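You operate a simulated robot arm through the tools that you are given. There is no shell and no other tool.

Carry out the task below with a simulated robot arm. There is one attempt and no reset: what you move stays moved.

JOB
Press the thick gold ring flush into the blue square block and put the block in the green tray.
Fine: use the small red press; leave its handle wound up and its slide out.

It is judged by the outcome, as a careful person would: the job done as asked, and still so three seconds after it is handed in. It fails if anything else is knocked over, pushed out of place, dropped, spilled or broken.

ROBOT AND FRAMES
A 6-joint arm with a two-finger parallel gripper, fixed in place. Base frame: the origin is at the foot of the arm, x ahead of it, y to its left, z up; the work surface is at about z = 840. Units: mm, rad, N and s.
With the tool pointing down near the work surface it reaches from about 280 to 680 mm from the base axis. Its first joint turns from -2.897 to 2.897 rad. Payload 1.57 kg.
Tool frame: the origin (TCP) lies between the finger pads and is the grasp point; the fingertips stand 30 mm ahead of it; z points along the fingers, y is the line along which they close. Largest opening 110 mm; finger width 24, thickness 12; the body of the gripper, 48 by 112 mm, starts 78 mm behind the TCP.
Orientation is told as [roll, pitch, yaw] about the base's x, y, z axes, in that order, counted from this pose: with the fingers straight down and closing along the base's y, the tool's x points along the base's -x, its y along +y and its z along -z.

CONTROLS
- The arm moves only by the tool send_rows. Its argument "deltas" is text: rows parted by semicolons, each of 7 numbers parted by spaces: the shift along the tool's x, y, z in units of 500 mm (1.0 is 500 mm), then the turn, a rotation vector about the tool's x, y, z in units of 45 degrees (1.0 is 45 degrees), then the opening, from 0 (shut) to 1 (fully open). In form: dx dy dz ax ay az grip; .... A call has 1 to 20 rows; each row is the pose to reach, as a shift and turn from the pose commanded when the call began, along the tool's axes at that moment. A call with a number of a shift or a turn outside -1 to 1 is refused whole. Each row takes 0.2 s and may step no farther than 50 mm and 0.15 rad from the row before; otherwise, or with a gripper value out of range, the whole call is refused. Where a pose cannot be reached the arm comes as near as it can. A force on the tool above 90 N (or 10 N above the force at the start of the call, whichever is more), or a blocked arm, ends the call early, and 0.2 s more pass. The fingers move at their own pace (about 108 mm/s each) and stop on an object; they squeeze with about 32 N. The grip force told is the motor's: it shows also when the fingers shut on nothing. Time passes only in rows, and 0.2 s behind the last, so rows that repeat a pose let the fingers close. The reply holds the time, the measured pose of the TCP, the force on the tool along the base axes, the opening and the grip force, in the units named above and with some noise, with the torque about the TCP (base axes, N m) and any sound that the robot's microphone picked up.
- Cameras (640 x 400 px; columns grow to the right, rows downward): "scene" is fixed at [402.9, 514.7, 1578.8]; the picture's right is [-1.00, 0.10, 0.00], its down [0.04, 0.40, -0.92] and it looks along [-0.09, -0.91, -0.40] (base axes); focal length 327 px, centre (320, 200). "wrist" rides on the gripper at [70, 16, -141] in the tool frame; the picture's right is [-0.23, 0.97, 0.00], its down [-0.85, -0.20, -0.48] and it looks along [-0.47, -0.11, 0.88] (tool axes); focal length 222 px, centre (320, 200). There is no depth. A picture from a camera that has moved, and an enlarged one, comes with that camera's place and axes in the base frame and with its lens. The place of the scene camera against the robot may be out by one fixed shift of up to 18 mm in any direction.
- get_image(camera): a new picture of that camera. It takes no simulated time.
- lift_body(by): slides the trunk up (or, below 0, down) by that many mm; the arm rides with it, the base frame stays. It gives what a move gives, with no picture.
- enlarge(camera, box): a new picture of the part [left, top, right, bottom] of that camera's present view, enlarged. It takes no simulated time.
- sign_off(): hands the job in; it is judged then, once.

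Places have to be worked out from the pictures, the camera data and where the tool is seen. Open the gripper and draw the arm clear of the work before you hand the job in, unless the task says otherwise.

The tools are called after "Request:" as a command line: name --argument value ..., lists and objects as JSON in quotes. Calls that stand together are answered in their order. send_rows: Moves the arm, as the interface text tells. Its arguments: {"type":"object","properties":{"deltas":{"type":"string"}},"required":["deltas"]} The other tools are called the same way: lift_body (by) slides the trunk up or down; get_image (camera) takes a picture; enlarge (camera, box) takes an enlarged picture of a part of a camera's view; sign_off () hands the job in.

At the start:

```text
t: 0.0
ee_pos: [-53.0, -450.0, 1361.1]
tcp_rot: [0.001, 0.0, 0.0]
ft_force: [0.5, 0.8, -0.7]
moment: [-0.01, 0.0, -0.04]
gripper_width: 110.1
grip_force: 0.1
trunk travel left (down, up): [-225.0, 365.0]
```

scene: 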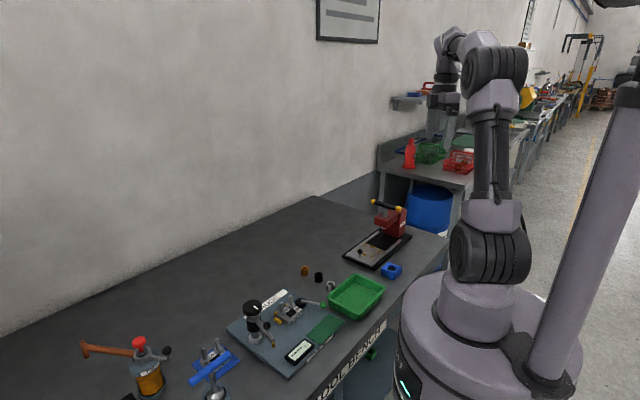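
wrist: 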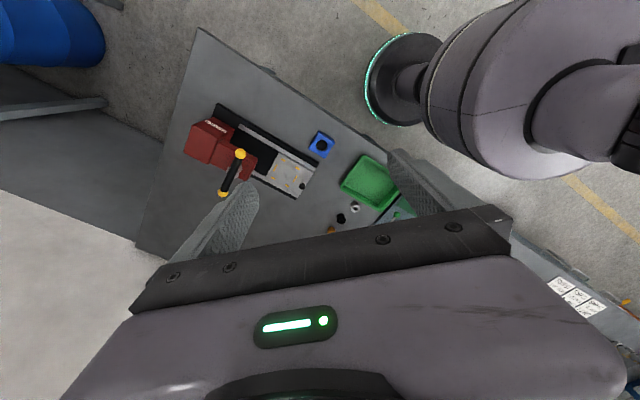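

I'll begin by looking closely at the scene: the press, blue block, rings and green tray.

Request:
enlarge --camera "scene" --box '[320, 190, 450, 280]'

Request:
enlarge --camera "scene" --box '[220, 250, 400, 380]'

Request:
enlarge --camera "wrist" --box '[180, 90, 440, 250]'

Request:
enlarge --camera "scene" --box '[60, 300, 280, 400]'

```text
4.44 times, centred on (385, 235) of scene
camera zoom: at [402.9, 514.7, 1578.8], right [-1.0, 0.1, 0.0], down [0.04, 0.4, -0.92], along [-0.09, -0.91, -0.4], focal length 1451 px, centre (31, 44)
```

zoom: 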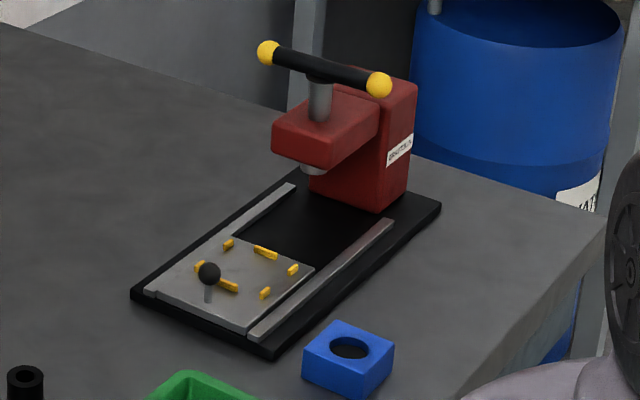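

```text
3.08 times, centred on (310, 315) of scene
camera zoom: at [402.9, 514.7, 1578.8], right [-1.0, 0.1, 0.0], down [0.04, 0.4, -0.92], along [-0.09, -0.91, -0.4], focal length 1005 px, centre (351, -154)
```

zoom: 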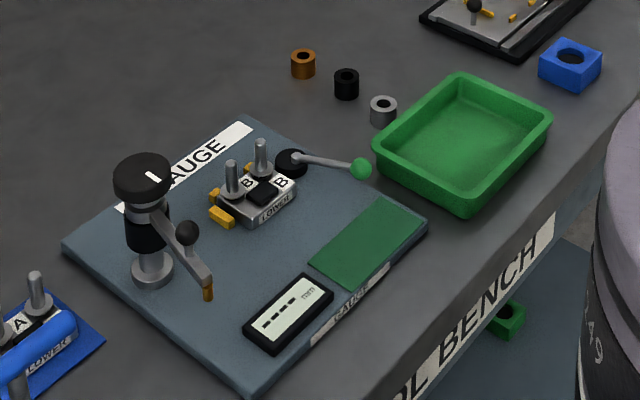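

```text
2.46 times, centred on (310, 170) of wrist
camera zoom: at [-123.2, -432.9, 1502.0], right [0.23, 0.97, 0.0], down [0.85, -0.2, 0.48], along [0.47, -0.11, -0.88], focal length 547 px, centre (345, 274)
```

zoom: 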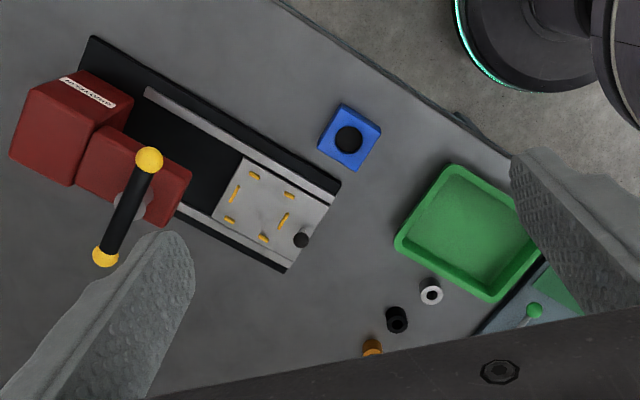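

```text
2.91 times, centred on (170, 350) of scene
camera zoom: at [402.9, 514.7, 1578.8], right [-1.0, 0.1, 0.0], down [0.04, 0.4, -0.92], along [-0.09, -0.91, -0.4], focal length 950 px, centre (756, -236)
```

zoom: 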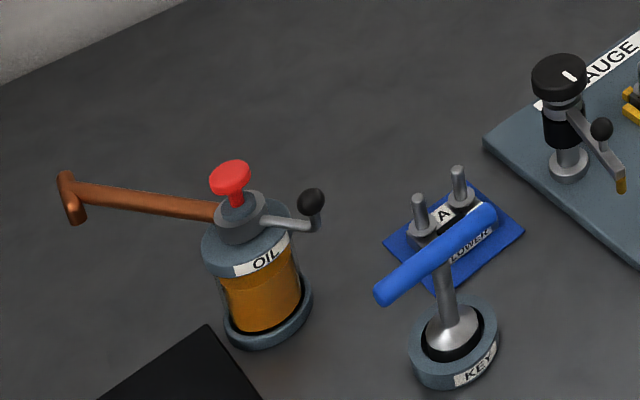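

The rings stand in a row (gold, black, silver), the block sits beside the press, and the slide appears to be out. I'll come down partway over the block and press for a closer view.

Request:
send_rows --deltas "-0.031 -0.01 0.077 0 0 0 1; -0.062 -0.02 0.154 0 0 0 1; -0.093 -0.03 0.231 0 0 0 1; -0.124 -0.04 0.308 0 0 0 1; -0.155 -0.05 0.385 0 0 0 1; -0.186 -0.06 0.462 0 0 0 1"

Request:
get_image --camera "wrist"

Request:
get_image --camera "scene"

```text
t: 1.4
ee_pos: [40.6, -479.7, 1129.2]
tcp_rot: [0.0, 0.0, 0.0]
ft_force: [-0.7, -0.2, 0.1]
moment: [0.06, 0.0, 0.01]
gripper_width: 109.9
grip_force: 0.1
trunk travel left (down, up): [-225.0, 365.0]
```

```text
taken
camera wrist: at [-29.6, -464.1, 1270.4], right [0.23, 0.97, 0.0], down [0.86, -0.2, 0.48], along [0.47, -0.11, -0.88], focal length 222 px, centre (320, 200)
```

wrist: 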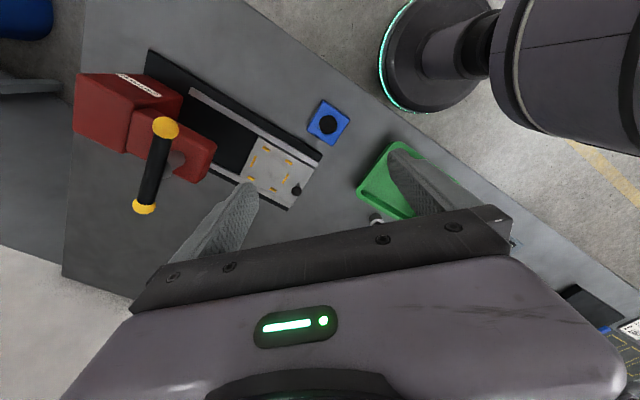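

```text
taken
```

scene: 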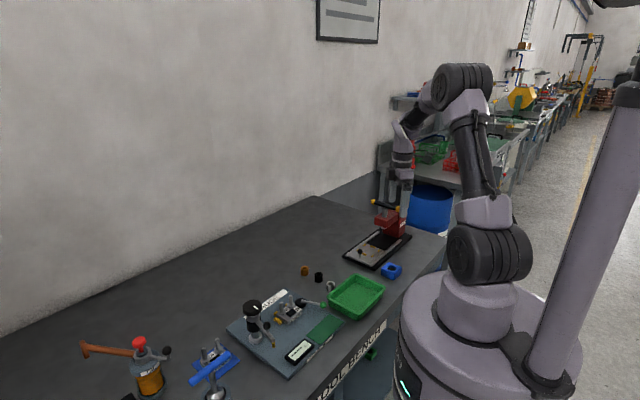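

The wrist camera sees the press and block well; I'll enlarge for measuring.

Request:
enlarge --camera "wrist" --box '[60, 40, 360, 230]'

Request:
enlarge --camera "wrist" --box '[220, 80, 380, 220]'

```text
2.11 times, centred on (210, 135) of wrist
camera zoom: at [-29.6, -464.1, 1270.4], right [0.23, 0.97, 0.0], down [0.86, -0.2, 0.48], along [0.47, -0.11, -0.88], focal length 468 px, centre (552, 337)
```

zoom: 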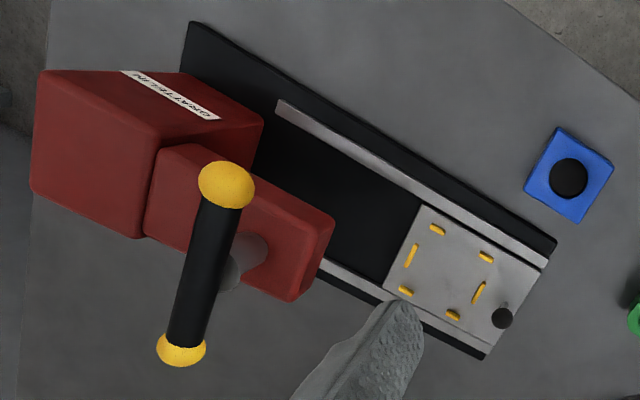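

```text
2.86 times, centred on (300, 150) of wrist
camera zoom: at [-29.6, -464.1, 1270.4], right [0.23, 0.97, 0.0], down [0.86, -0.2, 0.48], along [0.47, -0.11, -0.88], focal length 635 px, centre (377, 343)
```

zoom: 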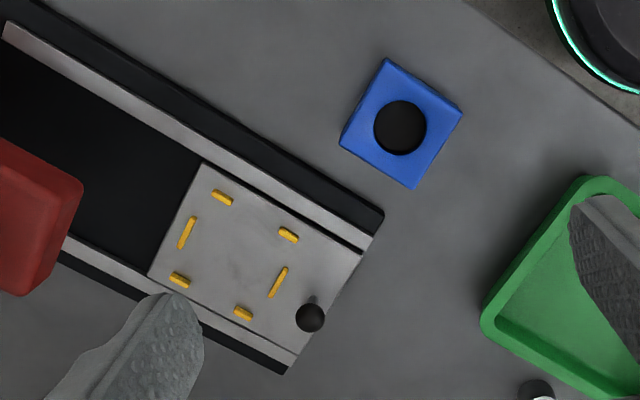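

The slide axis runs at 45° with the press body toward (-x,-y), and the nest centre is near (102,-599). Next I'll look at the rings and tray from above.

Request:
send_rows --deltas "-0.08333 0.01 0.026 0 0 0 1; -0.16667 0.02 0.053 0 0 0 1; -0.25 0.03 0.08 0 0 0 1; -0.33333 0.04 0.106 0 0 0 1; -0.41667 0.05 0.133 0 0 0 1; -0.5 0.06 0.16 0 0 0 1"

Request:
get_image --camera "wrist"

Request:
enlarge --camera "wrist" --box '[200, 60, 440, 210]'

Request:
enlarge --camera "scene" --box '[290, 255, 350, 295]'

```text
t: 2.8
ee_pos: [293.1, -450.8, 1049.9]
tcp_rot: [0.001, 0.0, -0.001]
ft_force: [-0.6, -0.3, 0.8]
moment: [-0.03, 0.02, 0.0]
gripper_width: 110.1
grip_force: 0.0
trunk travel left (down, up): [-225.0, 365.0]
```

```text
taken
camera wrist: at [222.0, -434.3, 1191.8], right [0.23, 0.97, 0.0], down [0.86, -0.2, 0.48], along [0.47, -0.11, -0.88], focal length 222 px, centre (320, 200)
```

wrist: 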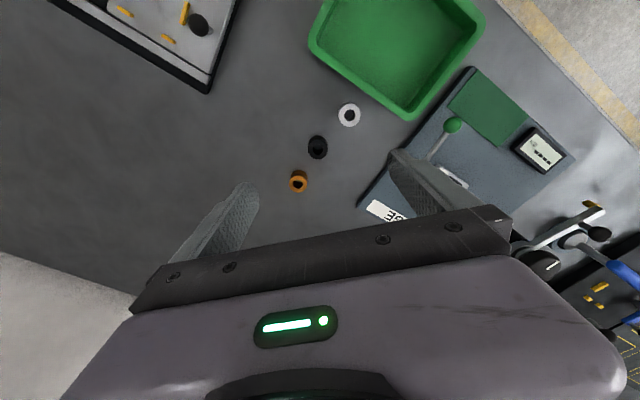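

```text
2.67 times, centred on (320, 135) of wrist
camera zoom: at [222.0, -434.3, 1191.8], right [0.23, 0.97, 0.0], down [0.86, -0.2, 0.48], along [0.47, -0.11, -0.88], focal length 592 px, centre (320, 373)
```

zoom: 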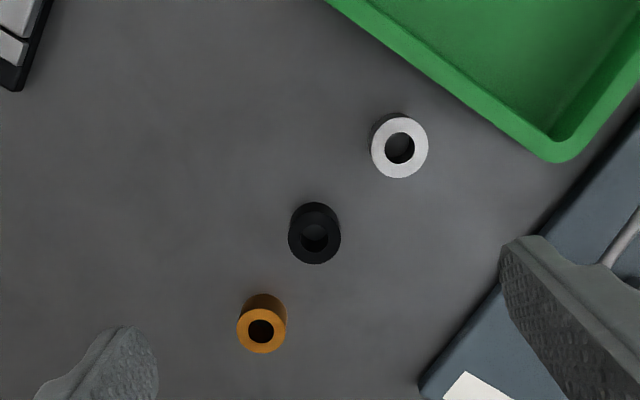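

```text
10.00 times, centred on (320, 275) of scene
camera zoom: at [402.9, 514.7, 1578.8], right [-1.0, 0.1, 0.0], down [0.04, 0.4, -0.92], along [-0.09, -0.91, -0.4], focal length 3266 px, centre (320, -550)
```

zoom: 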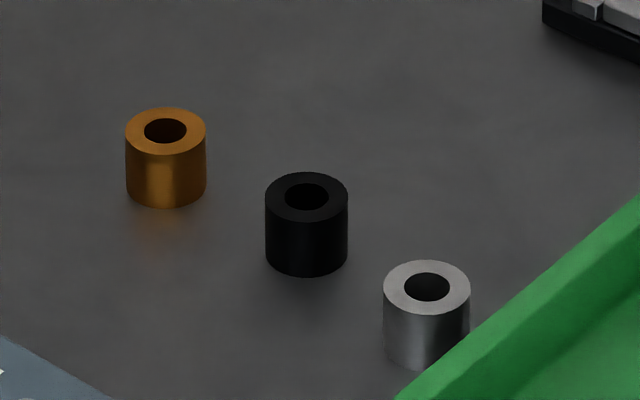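

Only one gold ring exists (thick-walled, about 30 mm OD, near (360,-504)). I'll first handle the block: move above it and yaw +45° so the fingers line up with its faces.

Request:
send_rows --deltas "0.083 -0.006 0.017 0 0 -0.1667 1; 0.166 -0.012 0.034 0 0 -0.3333 1; 0.248 -0.017 0.05 0 0 -0.5 1; 0.331 -0.023 0.067 0 0 -0.6667 1; 0.414 -0.028 0.083 0 0 -0.8333 1; 0.496 -0.034 0.1 0 0 -1 1; 0.496 -0.034 0.1 0 0 -1 1"

Request:
get_image --camera "wrist"

Request:
enlarge --camera "wrist" --box '[240, 70, 400, 190]'

Request:
get_image --camera "scene"

```text
t: 4.4
ee_pos: [40.8, -466.5, 1000.5]
tcp_rot: [-0.001, -0.001, 0.788]
ft_force: [0.3, 0.2, 0.6]
moment: [-0.02, 0.01, -0.02]
gripper_width: 110.1
grip_force: 0.0
trunk travel left (down, up): [-225.0, 365.0]
```

```text
taken
camera wrist: at [-19.2, -504.2, 1141.3], right [-0.53, 0.85, 0.0], down [0.75, 0.46, 0.48], along [0.41, 0.25, -0.88], focal length 222 px, centre (320, 200)
```

wrist: 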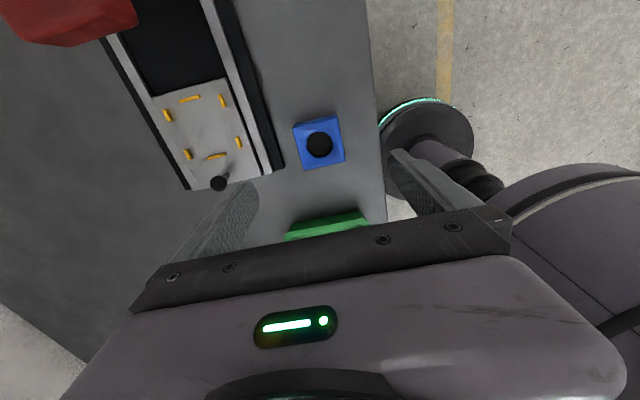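

```text
3.33 times, centred on (320, 130) of wrist
camera zoom: at [-19.2, -504.2, 1141.3], right [-0.53, 0.85, 0.0], down [0.75, 0.46, 0.48], along [0.41, 0.25, -0.88], focal length 740 px, centre (320, 433)
```

zoom: 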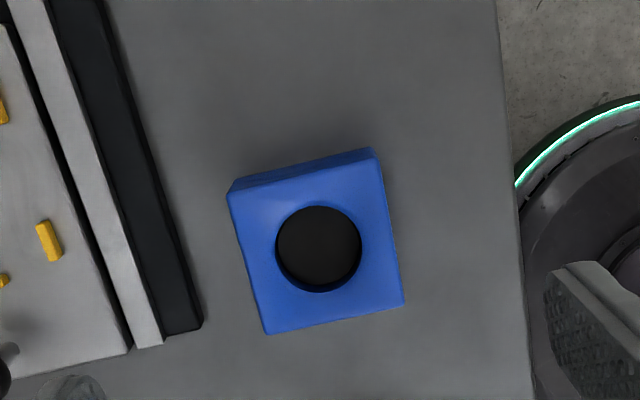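

```text
taken
```

scene: 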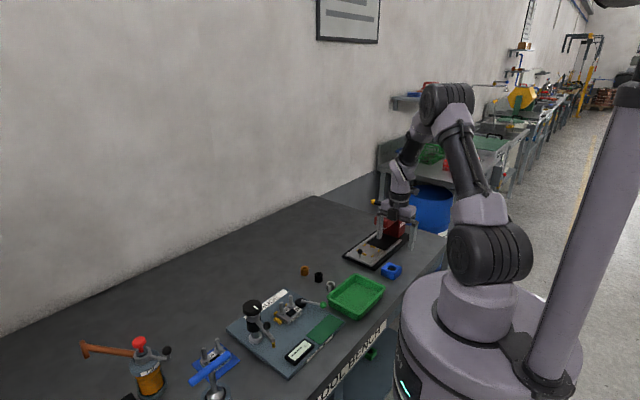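

The block is about 55 mm square, centred near (42,-467), edges at about 44°. I'll narrow the opening to ~72 mm and descend halfway to verify alignment.

Request:
send_rows --deltas "0 0 0.05 0 0 0 0.65; 0 0 0.1 0 0 0 0.65; 0 0 0.14 0 0 0 0.65; 0 0 0.14 0 0 0 0.65"

Request:
get_image --camera "wrist"

Request:
enlarge --camera "wrist" --box '[220, 80, 420, 210]'

Request:
enlarge --camera "scene" --box '[330, 190, 450, 290]'

```text
t: 5.4
ee_pos: [42.1, -466.5, 930.2]
tcp_rot: [0.001, 0.0, 0.787]
ft_force: [0.6, -0.2, 0.6]
moment: [0.01, 0.0, 0.02]
gripper_width: 71.6
grip_force: 0.1
trunk travel left (down, up): [-225.0, 365.0]
```

```text
taken
camera wrist: at [-19.4, -504.7, 1070.6], right [-0.53, 0.85, 0.0], down [0.75, 0.46, 0.48], along [0.41, 0.25, -0.88], focal length 222 px, centre (320, 200)
```

wrist: 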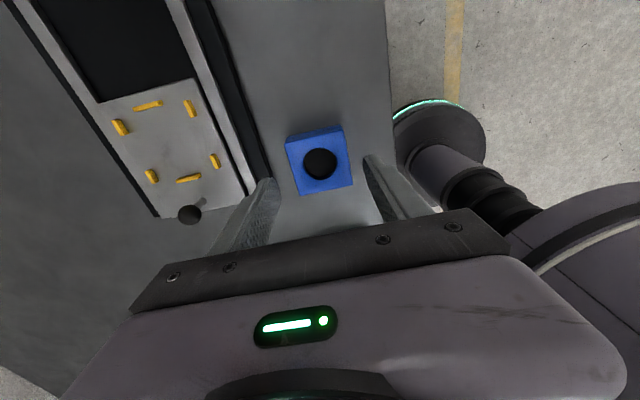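

```text
3.08 times, centred on (320, 145) of wrist
camera zoom: at [-19.4, -504.7, 1070.6], right [-0.53, 0.85, 0.0], down [0.75, 0.46, 0.48], along [0.41, 0.25, -0.88], focal length 684 px, centre (320, 369)
```

zoom: 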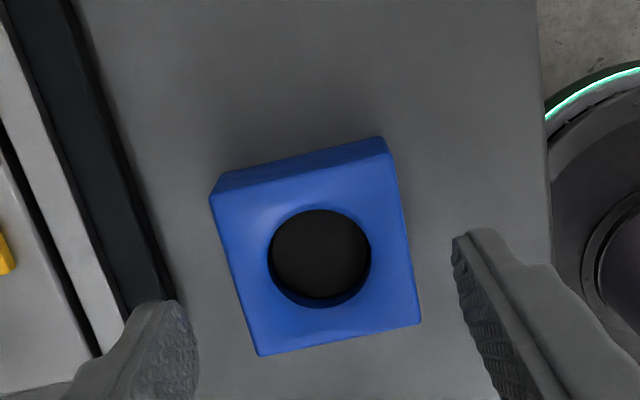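

```text
4.00 times, centred on (390, 240) of scene
camera zoom: at [402.9, 514.7, 1578.8], right [-1.0, 0.1, 0.0], down [0.04, 0.4, -0.92], along [-0.09, -0.91, -0.4], focal length 1306 px, centre (40, 40)
```

zoom: 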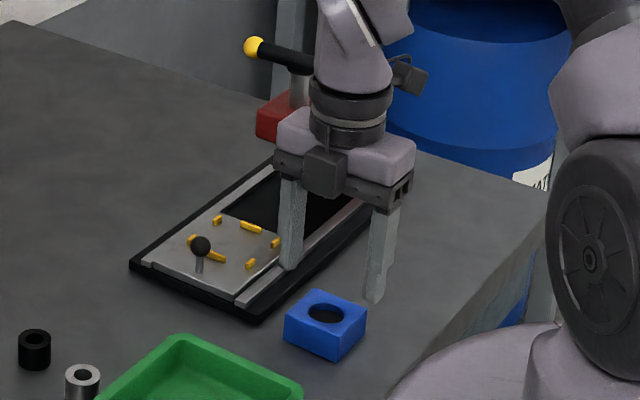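

The block is centred between the fingers (hole at ≈(42,-467.5)), with clearance to the press base. I'll descend to TCP z=876 and close.

Request:
send_rows --deltas "0 0 0.05 0 0 0 0.65; 0 0 0.09 0 0 0 0.65; 0 0 0.108 0 0 0 0.65; 0 0 0.108 0 0 0 0.65"

Request:
enlarge --camera "wrist" --box '[220, 80, 420, 210]'

Request:
enlarge --camera "scene" --box '[350, 220, 430, 290]'

```text
t: 6.4
ee_pos: [40.8, -467.0, 874.8]
tcp_rot: [0.0, 0.001, 0.783]
ft_force: [-1.4, -0.6, -0.9]
moment: [0.02, -0.02, -0.04]
gripper_width: 71.4
grip_force: 0.0
trunk travel left (down, up): [-225.0, 365.0]
```

```text
3.08 times, centred on (320, 145) of wrist
camera zoom: at [-19.4, -504.6, 1016.7], right [-0.53, 0.85, 0.0], down [0.75, 0.46, 0.48], along [0.41, 0.25, -0.88], focal length 684 px, centre (320, 369)
```

zoom: 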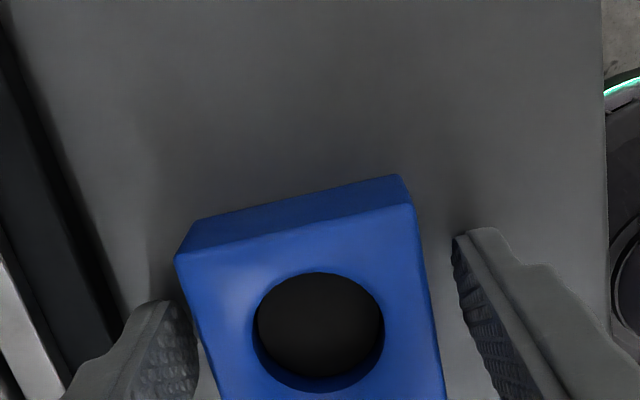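

```text
5.71 times, centred on (390, 255) of scene
camera zoom: at [402.9, 514.7, 1578.8], right [-1.0, 0.1, 0.0], down [0.04, 0.4, -0.92], along [-0.09, -0.91, -0.4], focal length 1866 px, centre (-80, -114)
```

zoom: 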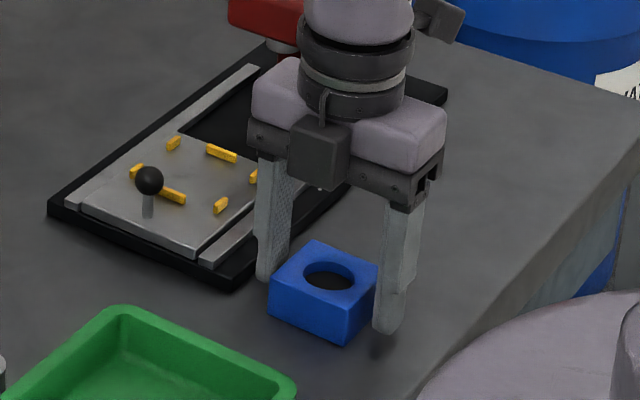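

Fingers straddle the block cleanly. Closing now, then a small lift to check the hold.

Request:
send_rows --deltas "0 0 0 0 0 0 0; 0 0 0 0 0 0 0; 0 0 0 0 0 0 0; 0 0 -0.02 0 0 0 0; 0 0 -0.06 0 0 0 0; 0 0 -0.1 0 0 0 0; 0 0 -0.1 0 0 0 0"

Request:
get_image --camera "wrist"

Request:
enlarge --camera "wrist" --box '[60, 0, 420, 240]'

Request:
enlarge --camera "scene" --box '[330, 190, 450, 290]'

```text
t: 8.0
ee_pos: [41.9, -466.6, 926.0]
tcp_rot: [0.001, 0.001, 0.786]
ft_force: [-0.1, 0.1, -2.7]
moment: [-0.04, 0.02, -0.02]
gripper_width: 55.7
grip_force: 32.5
trunk travel left (down, up): [-225.0, 365.0]
```

```text
taken
camera wrist: at [-19.5, -504.5, 1067.3], right [-0.53, 0.85, 0.0], down [0.75, 0.46, 0.48], along [0.41, 0.25, -0.88], focal length 222 px, centre (320, 200)
```

wrist: 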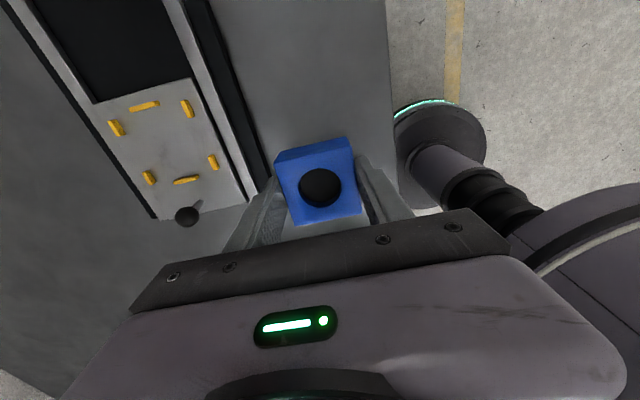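

```text
1.67 times, centred on (240, 120) of wrist
camera zoom: at [-19.5, -504.5, 1067.3], right [-0.53, 0.85, 0.0], down [0.75, 0.46, 0.48], along [0.41, 0.25, -0.88], focal length 370 px, centre (453, 333)
```

zoom: 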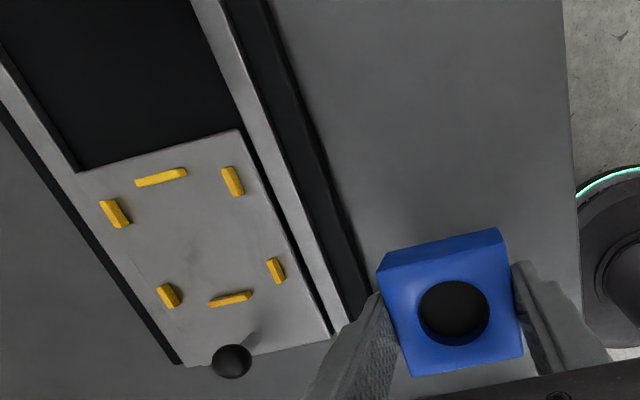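

```text
4.00 times, centred on (390, 240) of scene
camera zoom: at [402.9, 514.7, 1578.8], right [-1.0, 0.1, 0.0], down [0.04, 0.4, -0.92], along [-0.09, -0.91, -0.4], focal length 1306 px, centre (40, 40)
```

zoom: 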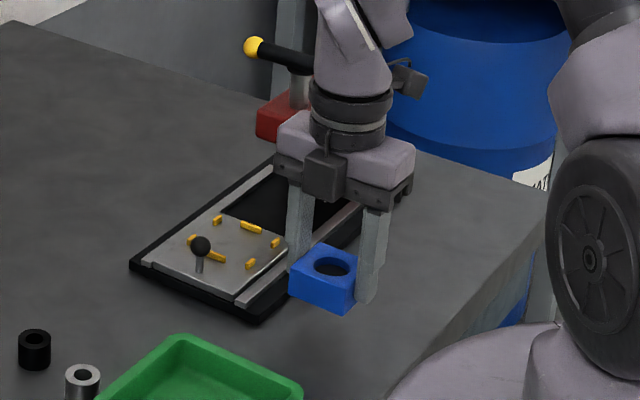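

The block is held (55.7 mm wide). Next I'll carry it over the nest (≈(105,-599)) at a safe height and re-measure there.

Request:
send_rows --deltas "0.0246 -0.0691 -0.034 0 0 0 0; 0.0492 -0.1383 -0.068 0 0 0 0; 0.0737 -0.2074 -0.068 0 0 0 0; 0.0983 -0.2765 -0.068 0 0 0 0; 0.0983 -0.2765 -0.068 0 0 0 0"

Request:
get_image --camera "wrist"

Request:
enlarge --camera "wrist" --box '[220, 80, 420, 210]'

Request:
enlarge --camera "scene" --box '[330, 190, 450, 290]'

```text
t: 9.2
ee_pos: [103.6, -599.6, 959.3]
tcp_rot: [0.0, -0.001, 0.785]
ft_force: [-0.1, -0.7, -2.7]
moment: [0.0, -0.04, 0.01]
gripper_width: 55.7
grip_force: 31.6
trunk travel left (down, up): [-225.0, 365.0]
```

```text
taken
camera wrist: at [43.4, -637.2, 1101.1], right [-0.53, 0.85, 0.0], down [0.75, 0.46, 0.48], along [0.41, 0.25, -0.88], focal length 222 px, centre (320, 200)
```

wrist: 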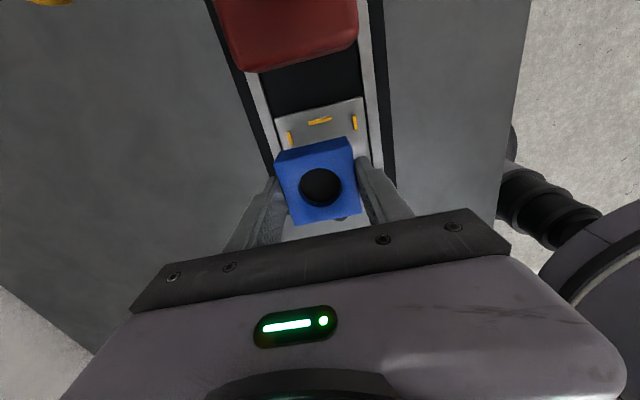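

```text
3.08 times, centred on (320, 145) of wrist
camera zoom: at [43.4, -637.2, 1101.1], right [-0.53, 0.85, 0.0], down [0.75, 0.46, 0.48], along [0.41, 0.25, -0.88], focal length 684 px, centre (320, 369)
```

zoom: 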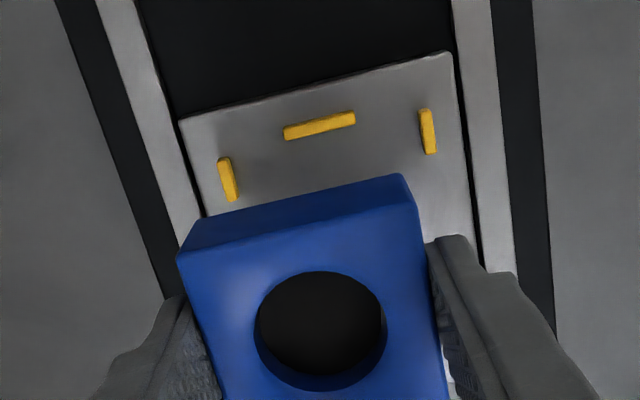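

```text
4.00 times, centred on (390, 240) of scene
camera zoom: at [402.9, 514.7, 1578.8], right [-1.0, 0.1, 0.0], down [0.04, 0.4, -0.92], along [-0.09, -0.91, -0.4], focal length 1306 px, centre (40, 40)
```

zoom: 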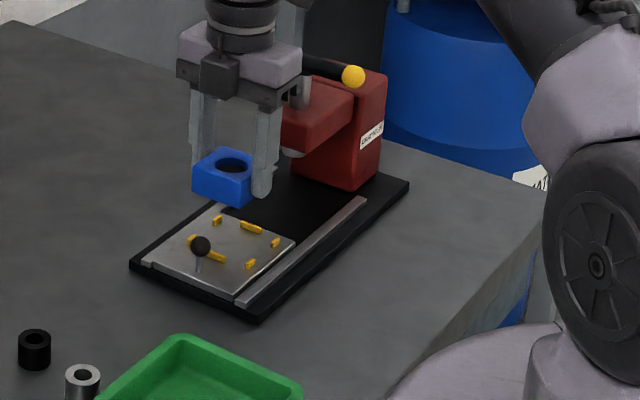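

The visible guides fix the nest's lateral centre ~7 mm over (guide tops near z≈867), giving the nest centre ≈(99.5,-595). I'll shift laterally and lower to just above the guides.

Request:
send_rows --deltas "0 0.0144 0 0 0 0 0; 0 0.0144 0.06 0 0 0 0; 0 0.0144 0.1 0 0 0 0; 0 0.0144 0.1 0 0 0 0"

Request:
enlarge --camera "wrist" --box '[220, 80, 420, 210]'

Request:
enlarge --camera "scene" --box '[340, 215, 420, 275]'

```text
t: 10.2
ee_pos: [100.2, -593.8, 909.7]
tcp_rot: [-0.001, -0.001, 0.786]
ft_force: [0.5, 0.7, -2.4]
moment: [-0.02, 0.01, -0.02]
gripper_width: 55.9
grip_force: 31.9
trunk travel left (down, up): [-225.0, 365.0]
```

```text
3.08 times, centred on (320, 145) of wrist
camera zoom: at [38.4, -631.6, 1050.8], right [-0.53, 0.85, 0.0], down [0.75, 0.46, 0.48], along [0.41, 0.25, -0.88], focal length 684 px, centre (320, 369)
```

zoom: 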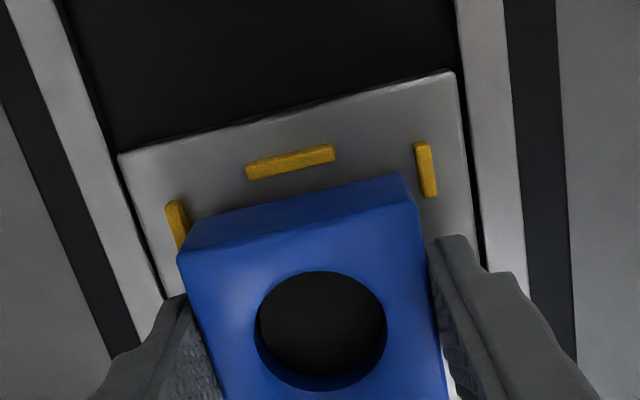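

```text
6.67 times, centred on (380, 245) of scene
camera zoom: at [402.9, 514.7, 1578.8], right [-1.0, 0.1, 0.0], down [0.04, 0.4, -0.92], along [-0.09, -0.91, -0.4], focal length 2177 px, centre (-80, -100)
```

zoom: 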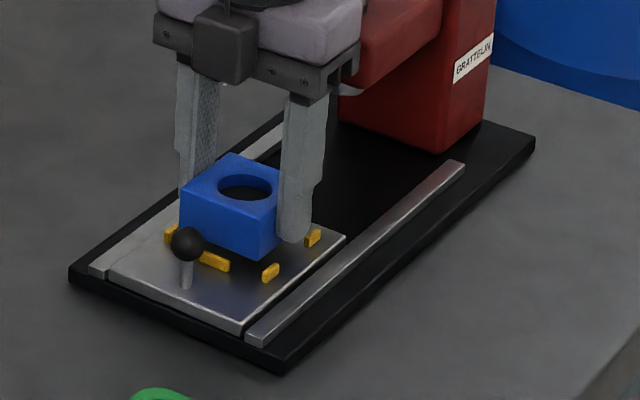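

The block sits squarely over the nest. Lowering slowly toward the plate while watching force.

Request:
send_rows --deltas "0 0 0.01 0 0 0 0; 0 0 0.018 0 0 0 0; 0 0 0.024 0 0 0 0; 0 0 0.024 0 0 0 0"

Request:
enlarge --camera "scene" --box '[340, 215, 420, 275]'

```text
t: 11.2
ee_pos: [99.8, -592.7, 899.6]
tcp_rot: [-0.003, 0.0, 0.786]
ft_force: [1.5, -4.0, 18.0]
moment: [0.46, -0.19, -0.01]
gripper_width: 55.9
grip_force: 31.6
trunk travel left (down, up): [-225.0, 365.0]
```

```text
6.67 times, centred on (380, 245) of scene
camera zoom: at [402.9, 514.7, 1578.8], right [-1.0, 0.1, 0.0], down [0.04, 0.4, -0.92], along [-0.09, -0.91, -0.4], focal length 2177 px, centre (-80, -100)
```

zoom: 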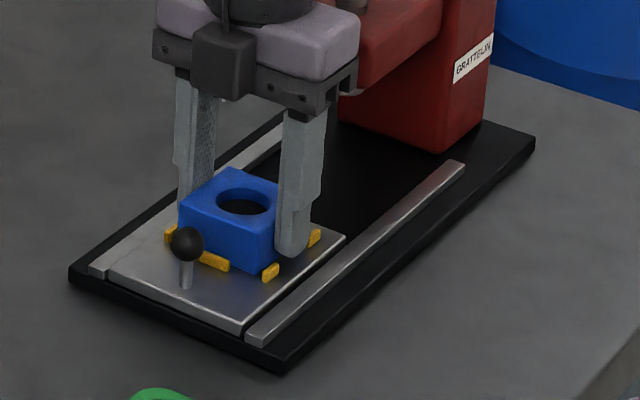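

There's contact at ~18 N, biased to the knob side. I'll look closely to see if it's sitting on a guide or on the plate.

Request:
enlarge --camera "scene" --box '[355, 235, 395, 262]'

Request:
enlarge --camera "wrist" --box '[250, 100, 380, 200]'

```text
14.81 times, centred on (375, 248) of scene
camera zoom: at [402.9, 514.7, 1578.8], right [-1.0, 0.1, 0.0], down [0.04, 0.4, -0.92], along [-0.09, -0.91, -0.4], focal length 4838 px, centre (-495, -518)
```

zoom: 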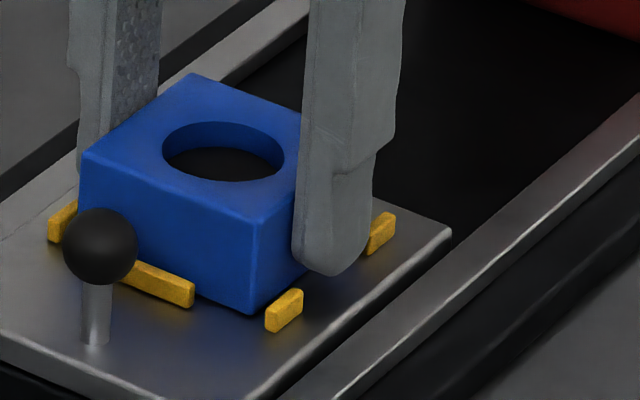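

```text
4.00 times, centred on (315, 150) of wrist
camera zoom: at [38.6, -631.2, 1041.0], right [-0.53, 0.85, 0.0], down [0.75, 0.47, 0.48], along [0.41, 0.25, -0.88], focal length 888 px, centre (340, 400)
```

zoom: 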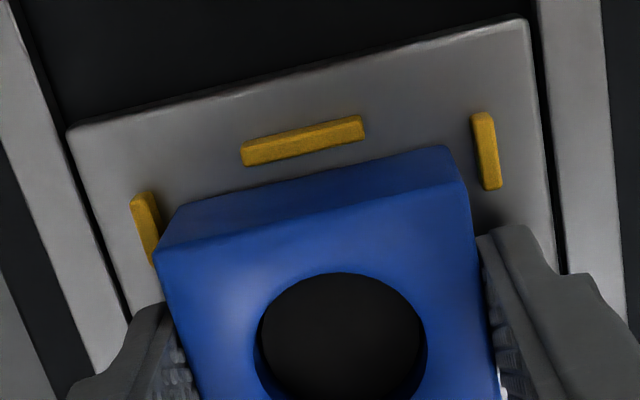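

Gaps measured to the guides show the block ~2 mm too far toward the knob, and the nest has ~4 mm slack each side. I'll raise 6 mm, shift 1.8 mm toward the press, and lower again.

Request:
send_rows --deltas "0 0 -0.012 0 0 0 0; 0.0036 0.0012 -0.012 0 0 0 0; 0.0036 0.0012 -0.012 0 0 0 0; 0.0036 0.0012 -0.006 0 0 0 0; 0.0036 0.0012 -0.003 0 0 0 0; 0.0036 0.0012 -0.003 0 0 0 0"

Request:
enlarge --camera "scene" --box '[355, 235, 395, 262]'

Request:
enlarge --camera "wrist" --box '[250, 100, 380, 200]'

```text
t: 12.6
ee_pos: [97.1, -596.0, 900.2]
tcp_rot: [-0.002, -0.002, 0.785]
ft_force: [-1.0, -1.3, 0.5]
moment: [-0.14, -0.01, -0.03]
gripper_width: 56.0
grip_force: 31.6
trunk travel left (down, up): [-225.0, 365.0]
```

```text
14.81 times, centred on (375, 248) of scene
camera zoom: at [402.9, 514.7, 1578.8], right [-1.0, 0.1, 0.0], down [0.04, 0.4, -0.92], along [-0.09, -0.91, -0.4], focal length 4838 px, centre (-495, -518)
```

zoom: 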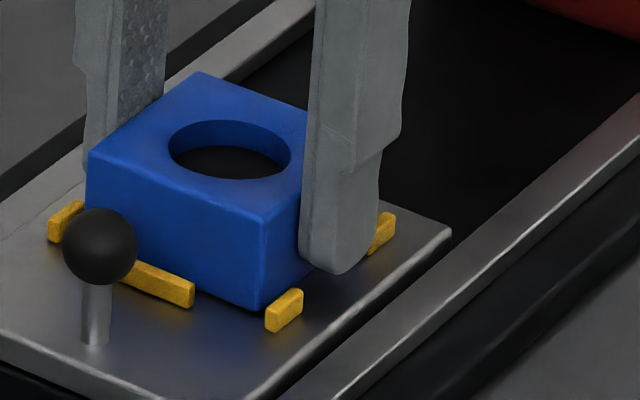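

```text
4.00 times, centred on (315, 150) of wrist
camera zoom: at [36.8, -632.5, 1040.8], right [-0.53, 0.85, 0.0], down [0.75, 0.46, 0.48], along [0.41, 0.25, -0.88], focal length 888 px, centre (340, 400)
```

zoom: 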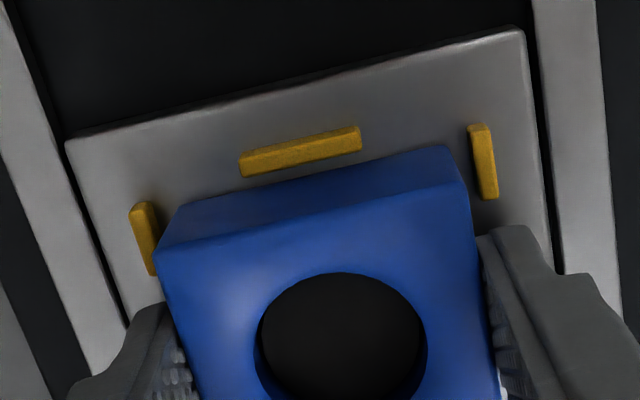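

Contact occurs at the same height (~899.5), so the block is on the plate and centred in the nest. I'll release and lift straight up.

Request:
send_rows --deltas "0 0 0.001 0 0 0 0; 0 0 0.001 0 0 0 0.62; 0 0 0.001 0 0 0 0.68; 0 0 -0.03 0 0 0 0.68; 0 0 -0.09 0 0 0 0.68; 0 0 -0.16 0 0 0 0.68; 0 0 -0.16 0 0 0 0.68"

Request:
get_image --camera "wrist"

Request:
enlarge --camera "wrist" --box '[240, 40, 400, 180]'

Request:
enlarge --camera "scene" --box '[355, 235, 395, 262]'

```text
t: 14.2
ee_pos: [97.4, -594.9, 979.3]
tcp_rot: [0.001, 0.0, 0.786]
ft_force: [-0.3, -0.3, 0.1]
moment: [0.04, -0.02, 0.0]
gripper_width: 74.9
grip_force: 0.0
trunk travel left (down, up): [-225.0, 365.0]
```

```text
taken
camera wrist: at [36.9, -632.4, 1120.2], right [-0.53, 0.85, 0.0], down [0.75, 0.46, 0.48], along [0.41, 0.25, -0.88], focal length 222 px, centre (320, 200)
```

wrist: 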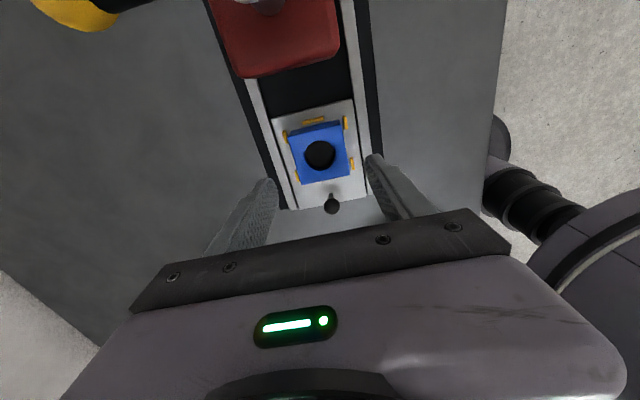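

```text
2.86 times, centred on (320, 110) of wrist
camera zoom: at [36.9, -632.4, 1120.2], right [-0.53, 0.85, 0.0], down [0.75, 0.46, 0.48], along [0.41, 0.25, -0.88], focal length 635 px, centre (320, 457)
```

zoom: 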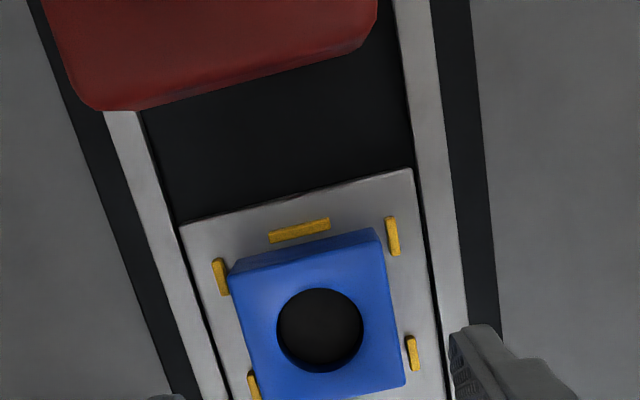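

```text
14.81 times, centred on (375, 248) of scene
camera zoom: at [402.9, 514.7, 1578.8], right [-1.0, 0.1, 0.0], down [0.04, 0.4, -0.92], along [-0.09, -0.91, -0.4], focal length 4838 px, centre (-495, -518)
```

zoom: 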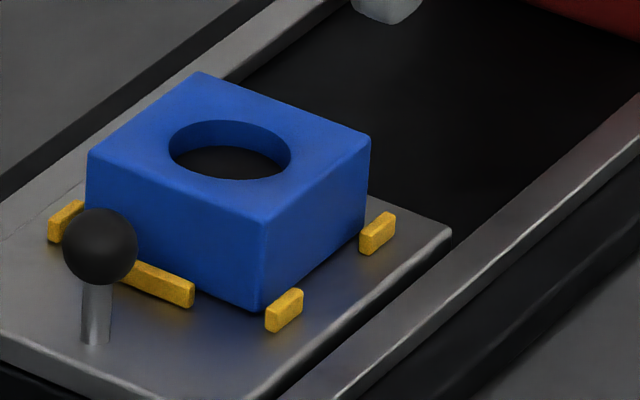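

The block is seated in the nest with even gaps. Now I'll move over the gold ring at the same yaw and measure it.

Request:
send_rows --deltas "-0.0832 -0.0403 0 0 0 0 0.68; -0.1664 -0.0806 0 0 0 0 0.68; -0.2496 -0.1209 0 0 0 0 0.6; -0.3328 -0.1612 0 0 0 0 0.5; -0.416 -0.2015 0 0 0 0 0.45; -0.4992 -0.2418 0 0 0 0 0.45; -0.4992 -0.2418 0 0 0 0 0.45"

Request:
get_image --camera "wrist"

Request:
enlarge --camera "wrist" --box '[240, 70, 400, 190]'

Request:
enlarge --camera "scene" --box '[260, 220, 350, 290]'

```text
t: 15.8
ee_pos: [359.1, -502.0, 979.2]
tcp_rot: [0.0, 0.0, 0.786]
ft_force: [0.4, -0.2, 0.1]
moment: [0.02, -0.02, -0.01]
gripper_width: 49.6
grip_force: 0.1
trunk travel left (down, up): [-225.0, 365.0]
```

```text
taken
camera wrist: at [299.6, -541.3, 1120.9], right [-0.53, 0.85, 0.0], down [0.75, 0.46, 0.48], along [0.41, 0.25, -0.88], focal length 222 px, centre (320, 200)
```

wrist: 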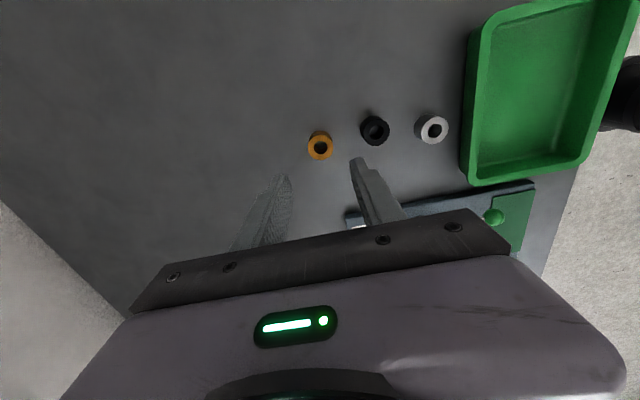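

```text
3.33 times, centred on (320, 130) of wrist
camera zoom: at [299.6, -541.3, 1120.9], right [-0.53, 0.85, 0.0], down [0.75, 0.46, 0.48], along [0.41, 0.25, -0.88], focal length 740 px, centre (320, 433)
```

zoom: 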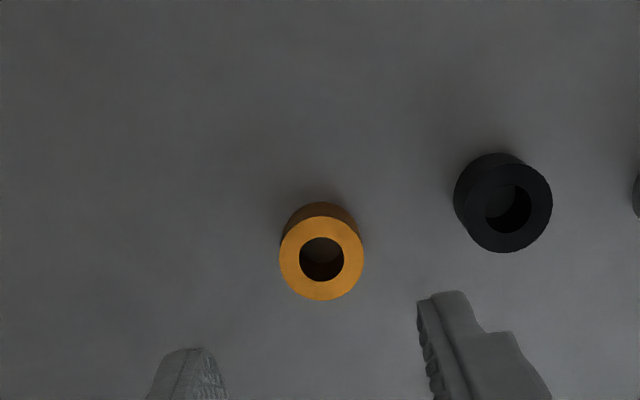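

```text
5.71 times, centred on (305, 255) of scene
camera zoom: at [402.9, 514.7, 1578.8], right [-1.0, 0.1, 0.0], down [0.04, 0.4, -0.92], along [-0.09, -0.91, -0.4], focal length 1866 px, centre (406, -114)
```

zoom: 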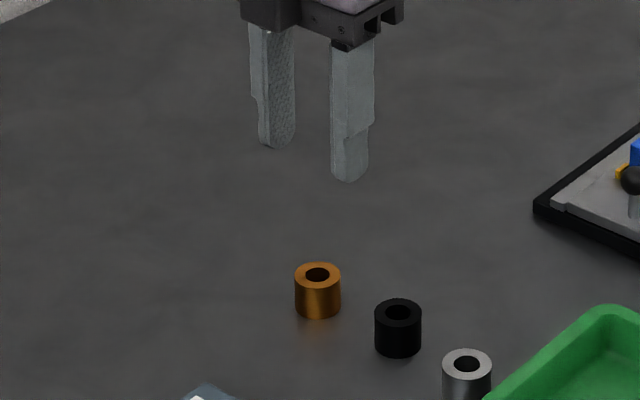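

The gold ring's top centre is ≈(359,-505), OD≈30 mm; the black ring is 65 mm away along the closing line, so a 47 mm opening is safe. Descending around it.

Request:
send_rows --deltas "0.003 0.0007 0.05 0 0 0 0.43; 0.003 0.0007 0.1 0 0 0 0.43; 0.003 0.0007 0.15 0 0 0 0.43; 0.003 0.0007 0.185 0 0 0 0.43; 0.003 0.0007 0.199 0 0 0 0.43; 0.003 0.0007 0.199 0 0 0 0.43"

Request:
enlarge --camera "wrist" --box '[240, 90, 400, 210]'

Request:
enlarge --camera "scene" --box '[280, 250, 340, 290]'

```text
t: 17.2
ee_pos: [358.2, -505.4, 880.2]
tcp_rot: [0.0, 0.0, 0.785]
ft_force: [-0.5, -0.2, -0.5]
moment: [0.04, 0.0, 0.01]
gripper_width: 47.2
grip_force: 0.1
trunk travel left (down, up): [-225.0, 365.0]
```

```text
3.33 times, centred on (320, 150) of wrist
camera zoom: at [297.7, -542.2, 1020.8], right [-0.53, 0.85, 0.0], down [0.75, 0.46, 0.48], along [0.41, 0.25, -0.88], focal length 740 px, centre (320, 367)
```

zoom: 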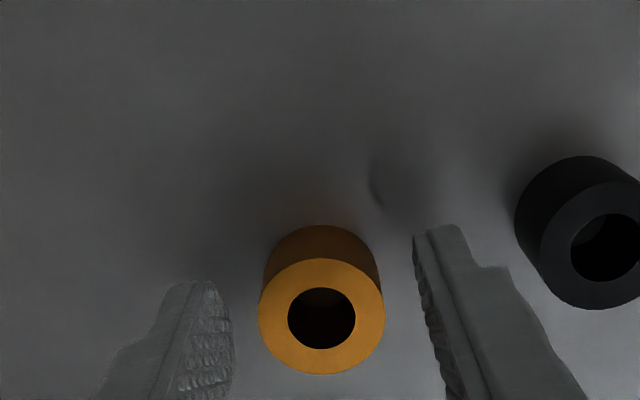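

```text
10.00 times, centred on (310, 270) of scene
camera zoom: at [402.9, 514.7, 1578.8], right [-1.0, 0.1, 0.0], down [0.04, 0.4, -0.92], along [-0.09, -0.91, -0.4], focal length 3266 px, centre (420, -500)
```

zoom: 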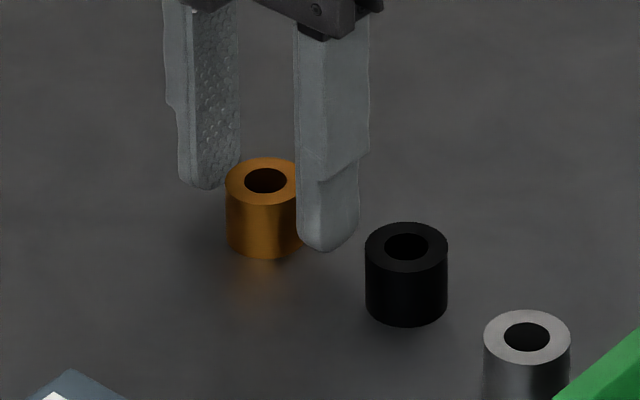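

The ring is centred between the fingers. Closing and lifting slightly.

Request:
send_rows --deltas "0 0 0 0 0 0 0; 0 0 0 0 0 0 0; 0 0 0 0 0 0 0; 0 0 -0.02 0 0 0 0; 0 0 -0.08 0 0 0 0; 0 0 -0.16 0 0 0 0; 0 0 -0.2 0 0 0 0; 0 0 -0.2 0 0 0 0"

Request:
enlarge --camera "wrist" --box '[240, 90, 400, 210]'

Request:
enlarge --camera "scene" --box '[270, 210, 350, 290]'

```text
t: 19.0
ee_pos: [358.8, -504.6, 980.4]
tcp_rot: [0.0, 0.0, 0.784]
ft_force: [0.4, 0.7, -1.1]
moment: [0.02, 0.02, -0.02]
gripper_width: 28.7
grip_force: 31.7
trunk travel left (down, up): [-225.0, 365.0]
```

```text
3.33 times, centred on (320, 150) of wrist
camera zoom: at [297.8, -542.7, 1120.2], right [-0.53, 0.85, 0.0], down [0.75, 0.46, 0.48], along [0.41, 0.25, -0.88], focal length 740 px, centre (320, 367)
```

zoom: 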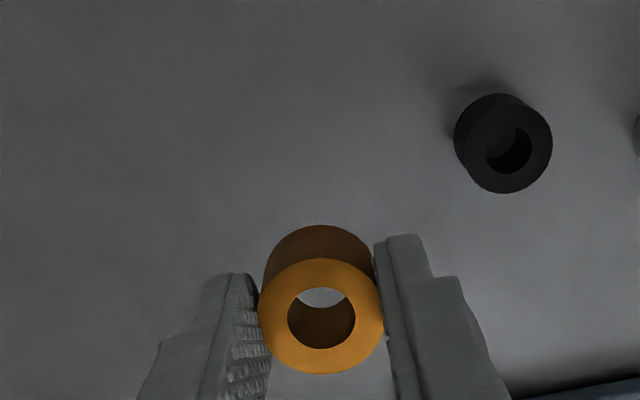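

```text
5.00 times, centred on (310, 250) of scene
camera zoom: at [402.9, 514.7, 1578.8], right [-1.0, 0.1, 0.0], down [0.04, 0.4, -0.92], along [-0.09, -0.91, -0.4], focal length 1633 px, centre (370, -50)
```

zoom: 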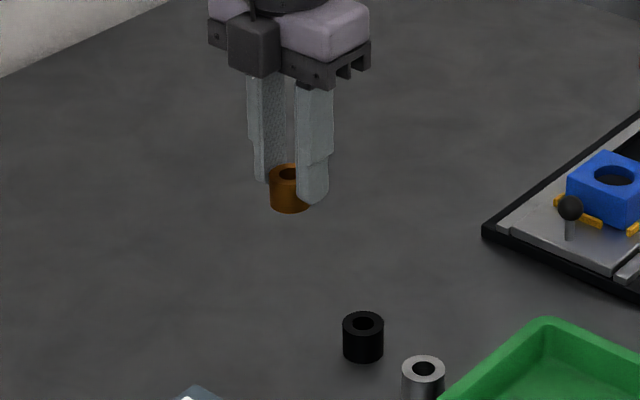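

The ring is held firmly. I'll carry it to just above the block's bore (≈(97.8,-595.7)).

Request:
send_rows --deltas "0.0829 0.0402 0 0 0 0 0; 0.1659 0.0803 0 0 0 0 0; 0.2488 0.1205 0 0 0 0 0; 0.3317 0.1607 0 0 0 0 0; 0.4147 0.2008 0 0 0 0 0; 0.4976 0.241 0 0 0 0 0; 0.4976 0.241 0.04 0 0 0 0; 0.4976 0.241 0.07 0 0 0 0; 0.4976 0.241 0.07 0 0 0 0"

Request:
enlarge --camera "wrist" --box '[240, 90, 400, 210]'

Request:
enlarge --camera "scene" --box '[350, 225, 400, 262]'

Request:
get_image --camera "scene"

```text
t: 21.0
ee_pos: [97.8, -593.6, 944.0]
tcp_rot: [-0.001, 0.0, 0.785]
ft_force: [-0.9, 0.4, -0.6]
moment: [-0.02, -0.03, 0.01]
gripper_width: 28.9
grip_force: 31.7
trunk travel left (down, up): [-225.0, 365.0]
```

```text
3.33 times, centred on (320, 150) of wrist
camera zoom: at [36.9, -631.6, 1085.0], right [-0.53, 0.85, 0.0], down [0.75, 0.46, 0.48], along [0.41, 0.25, -0.88], focal length 740 px, centre (320, 367)
```

zoom: 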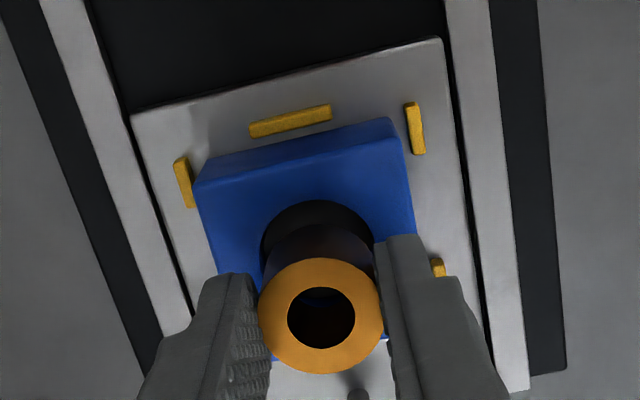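

```text
10.81 times, centred on (375, 244) of scene
camera zoom: at [402.9, 514.7, 1578.8], right [-1.0, 0.1, 0.0], down [0.04, 0.4, -0.92], along [-0.09, -0.91, -0.4], focal length 3530 px, centre (-275, -270)
```

zoom: 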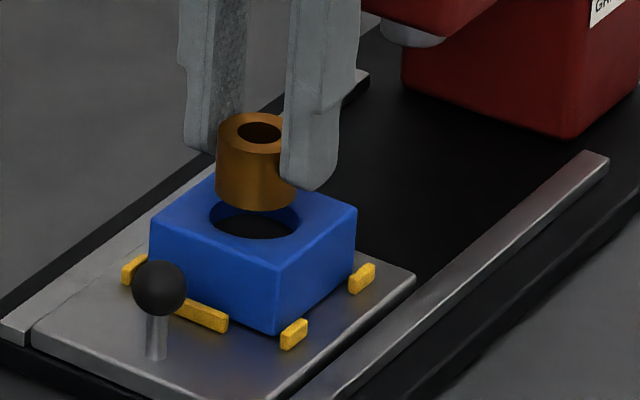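

```text
taken
```

scene: 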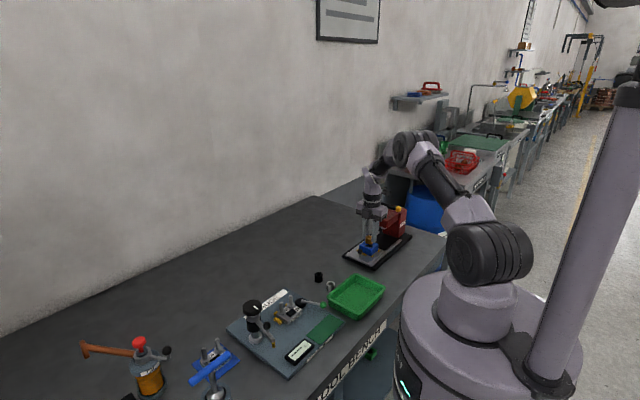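

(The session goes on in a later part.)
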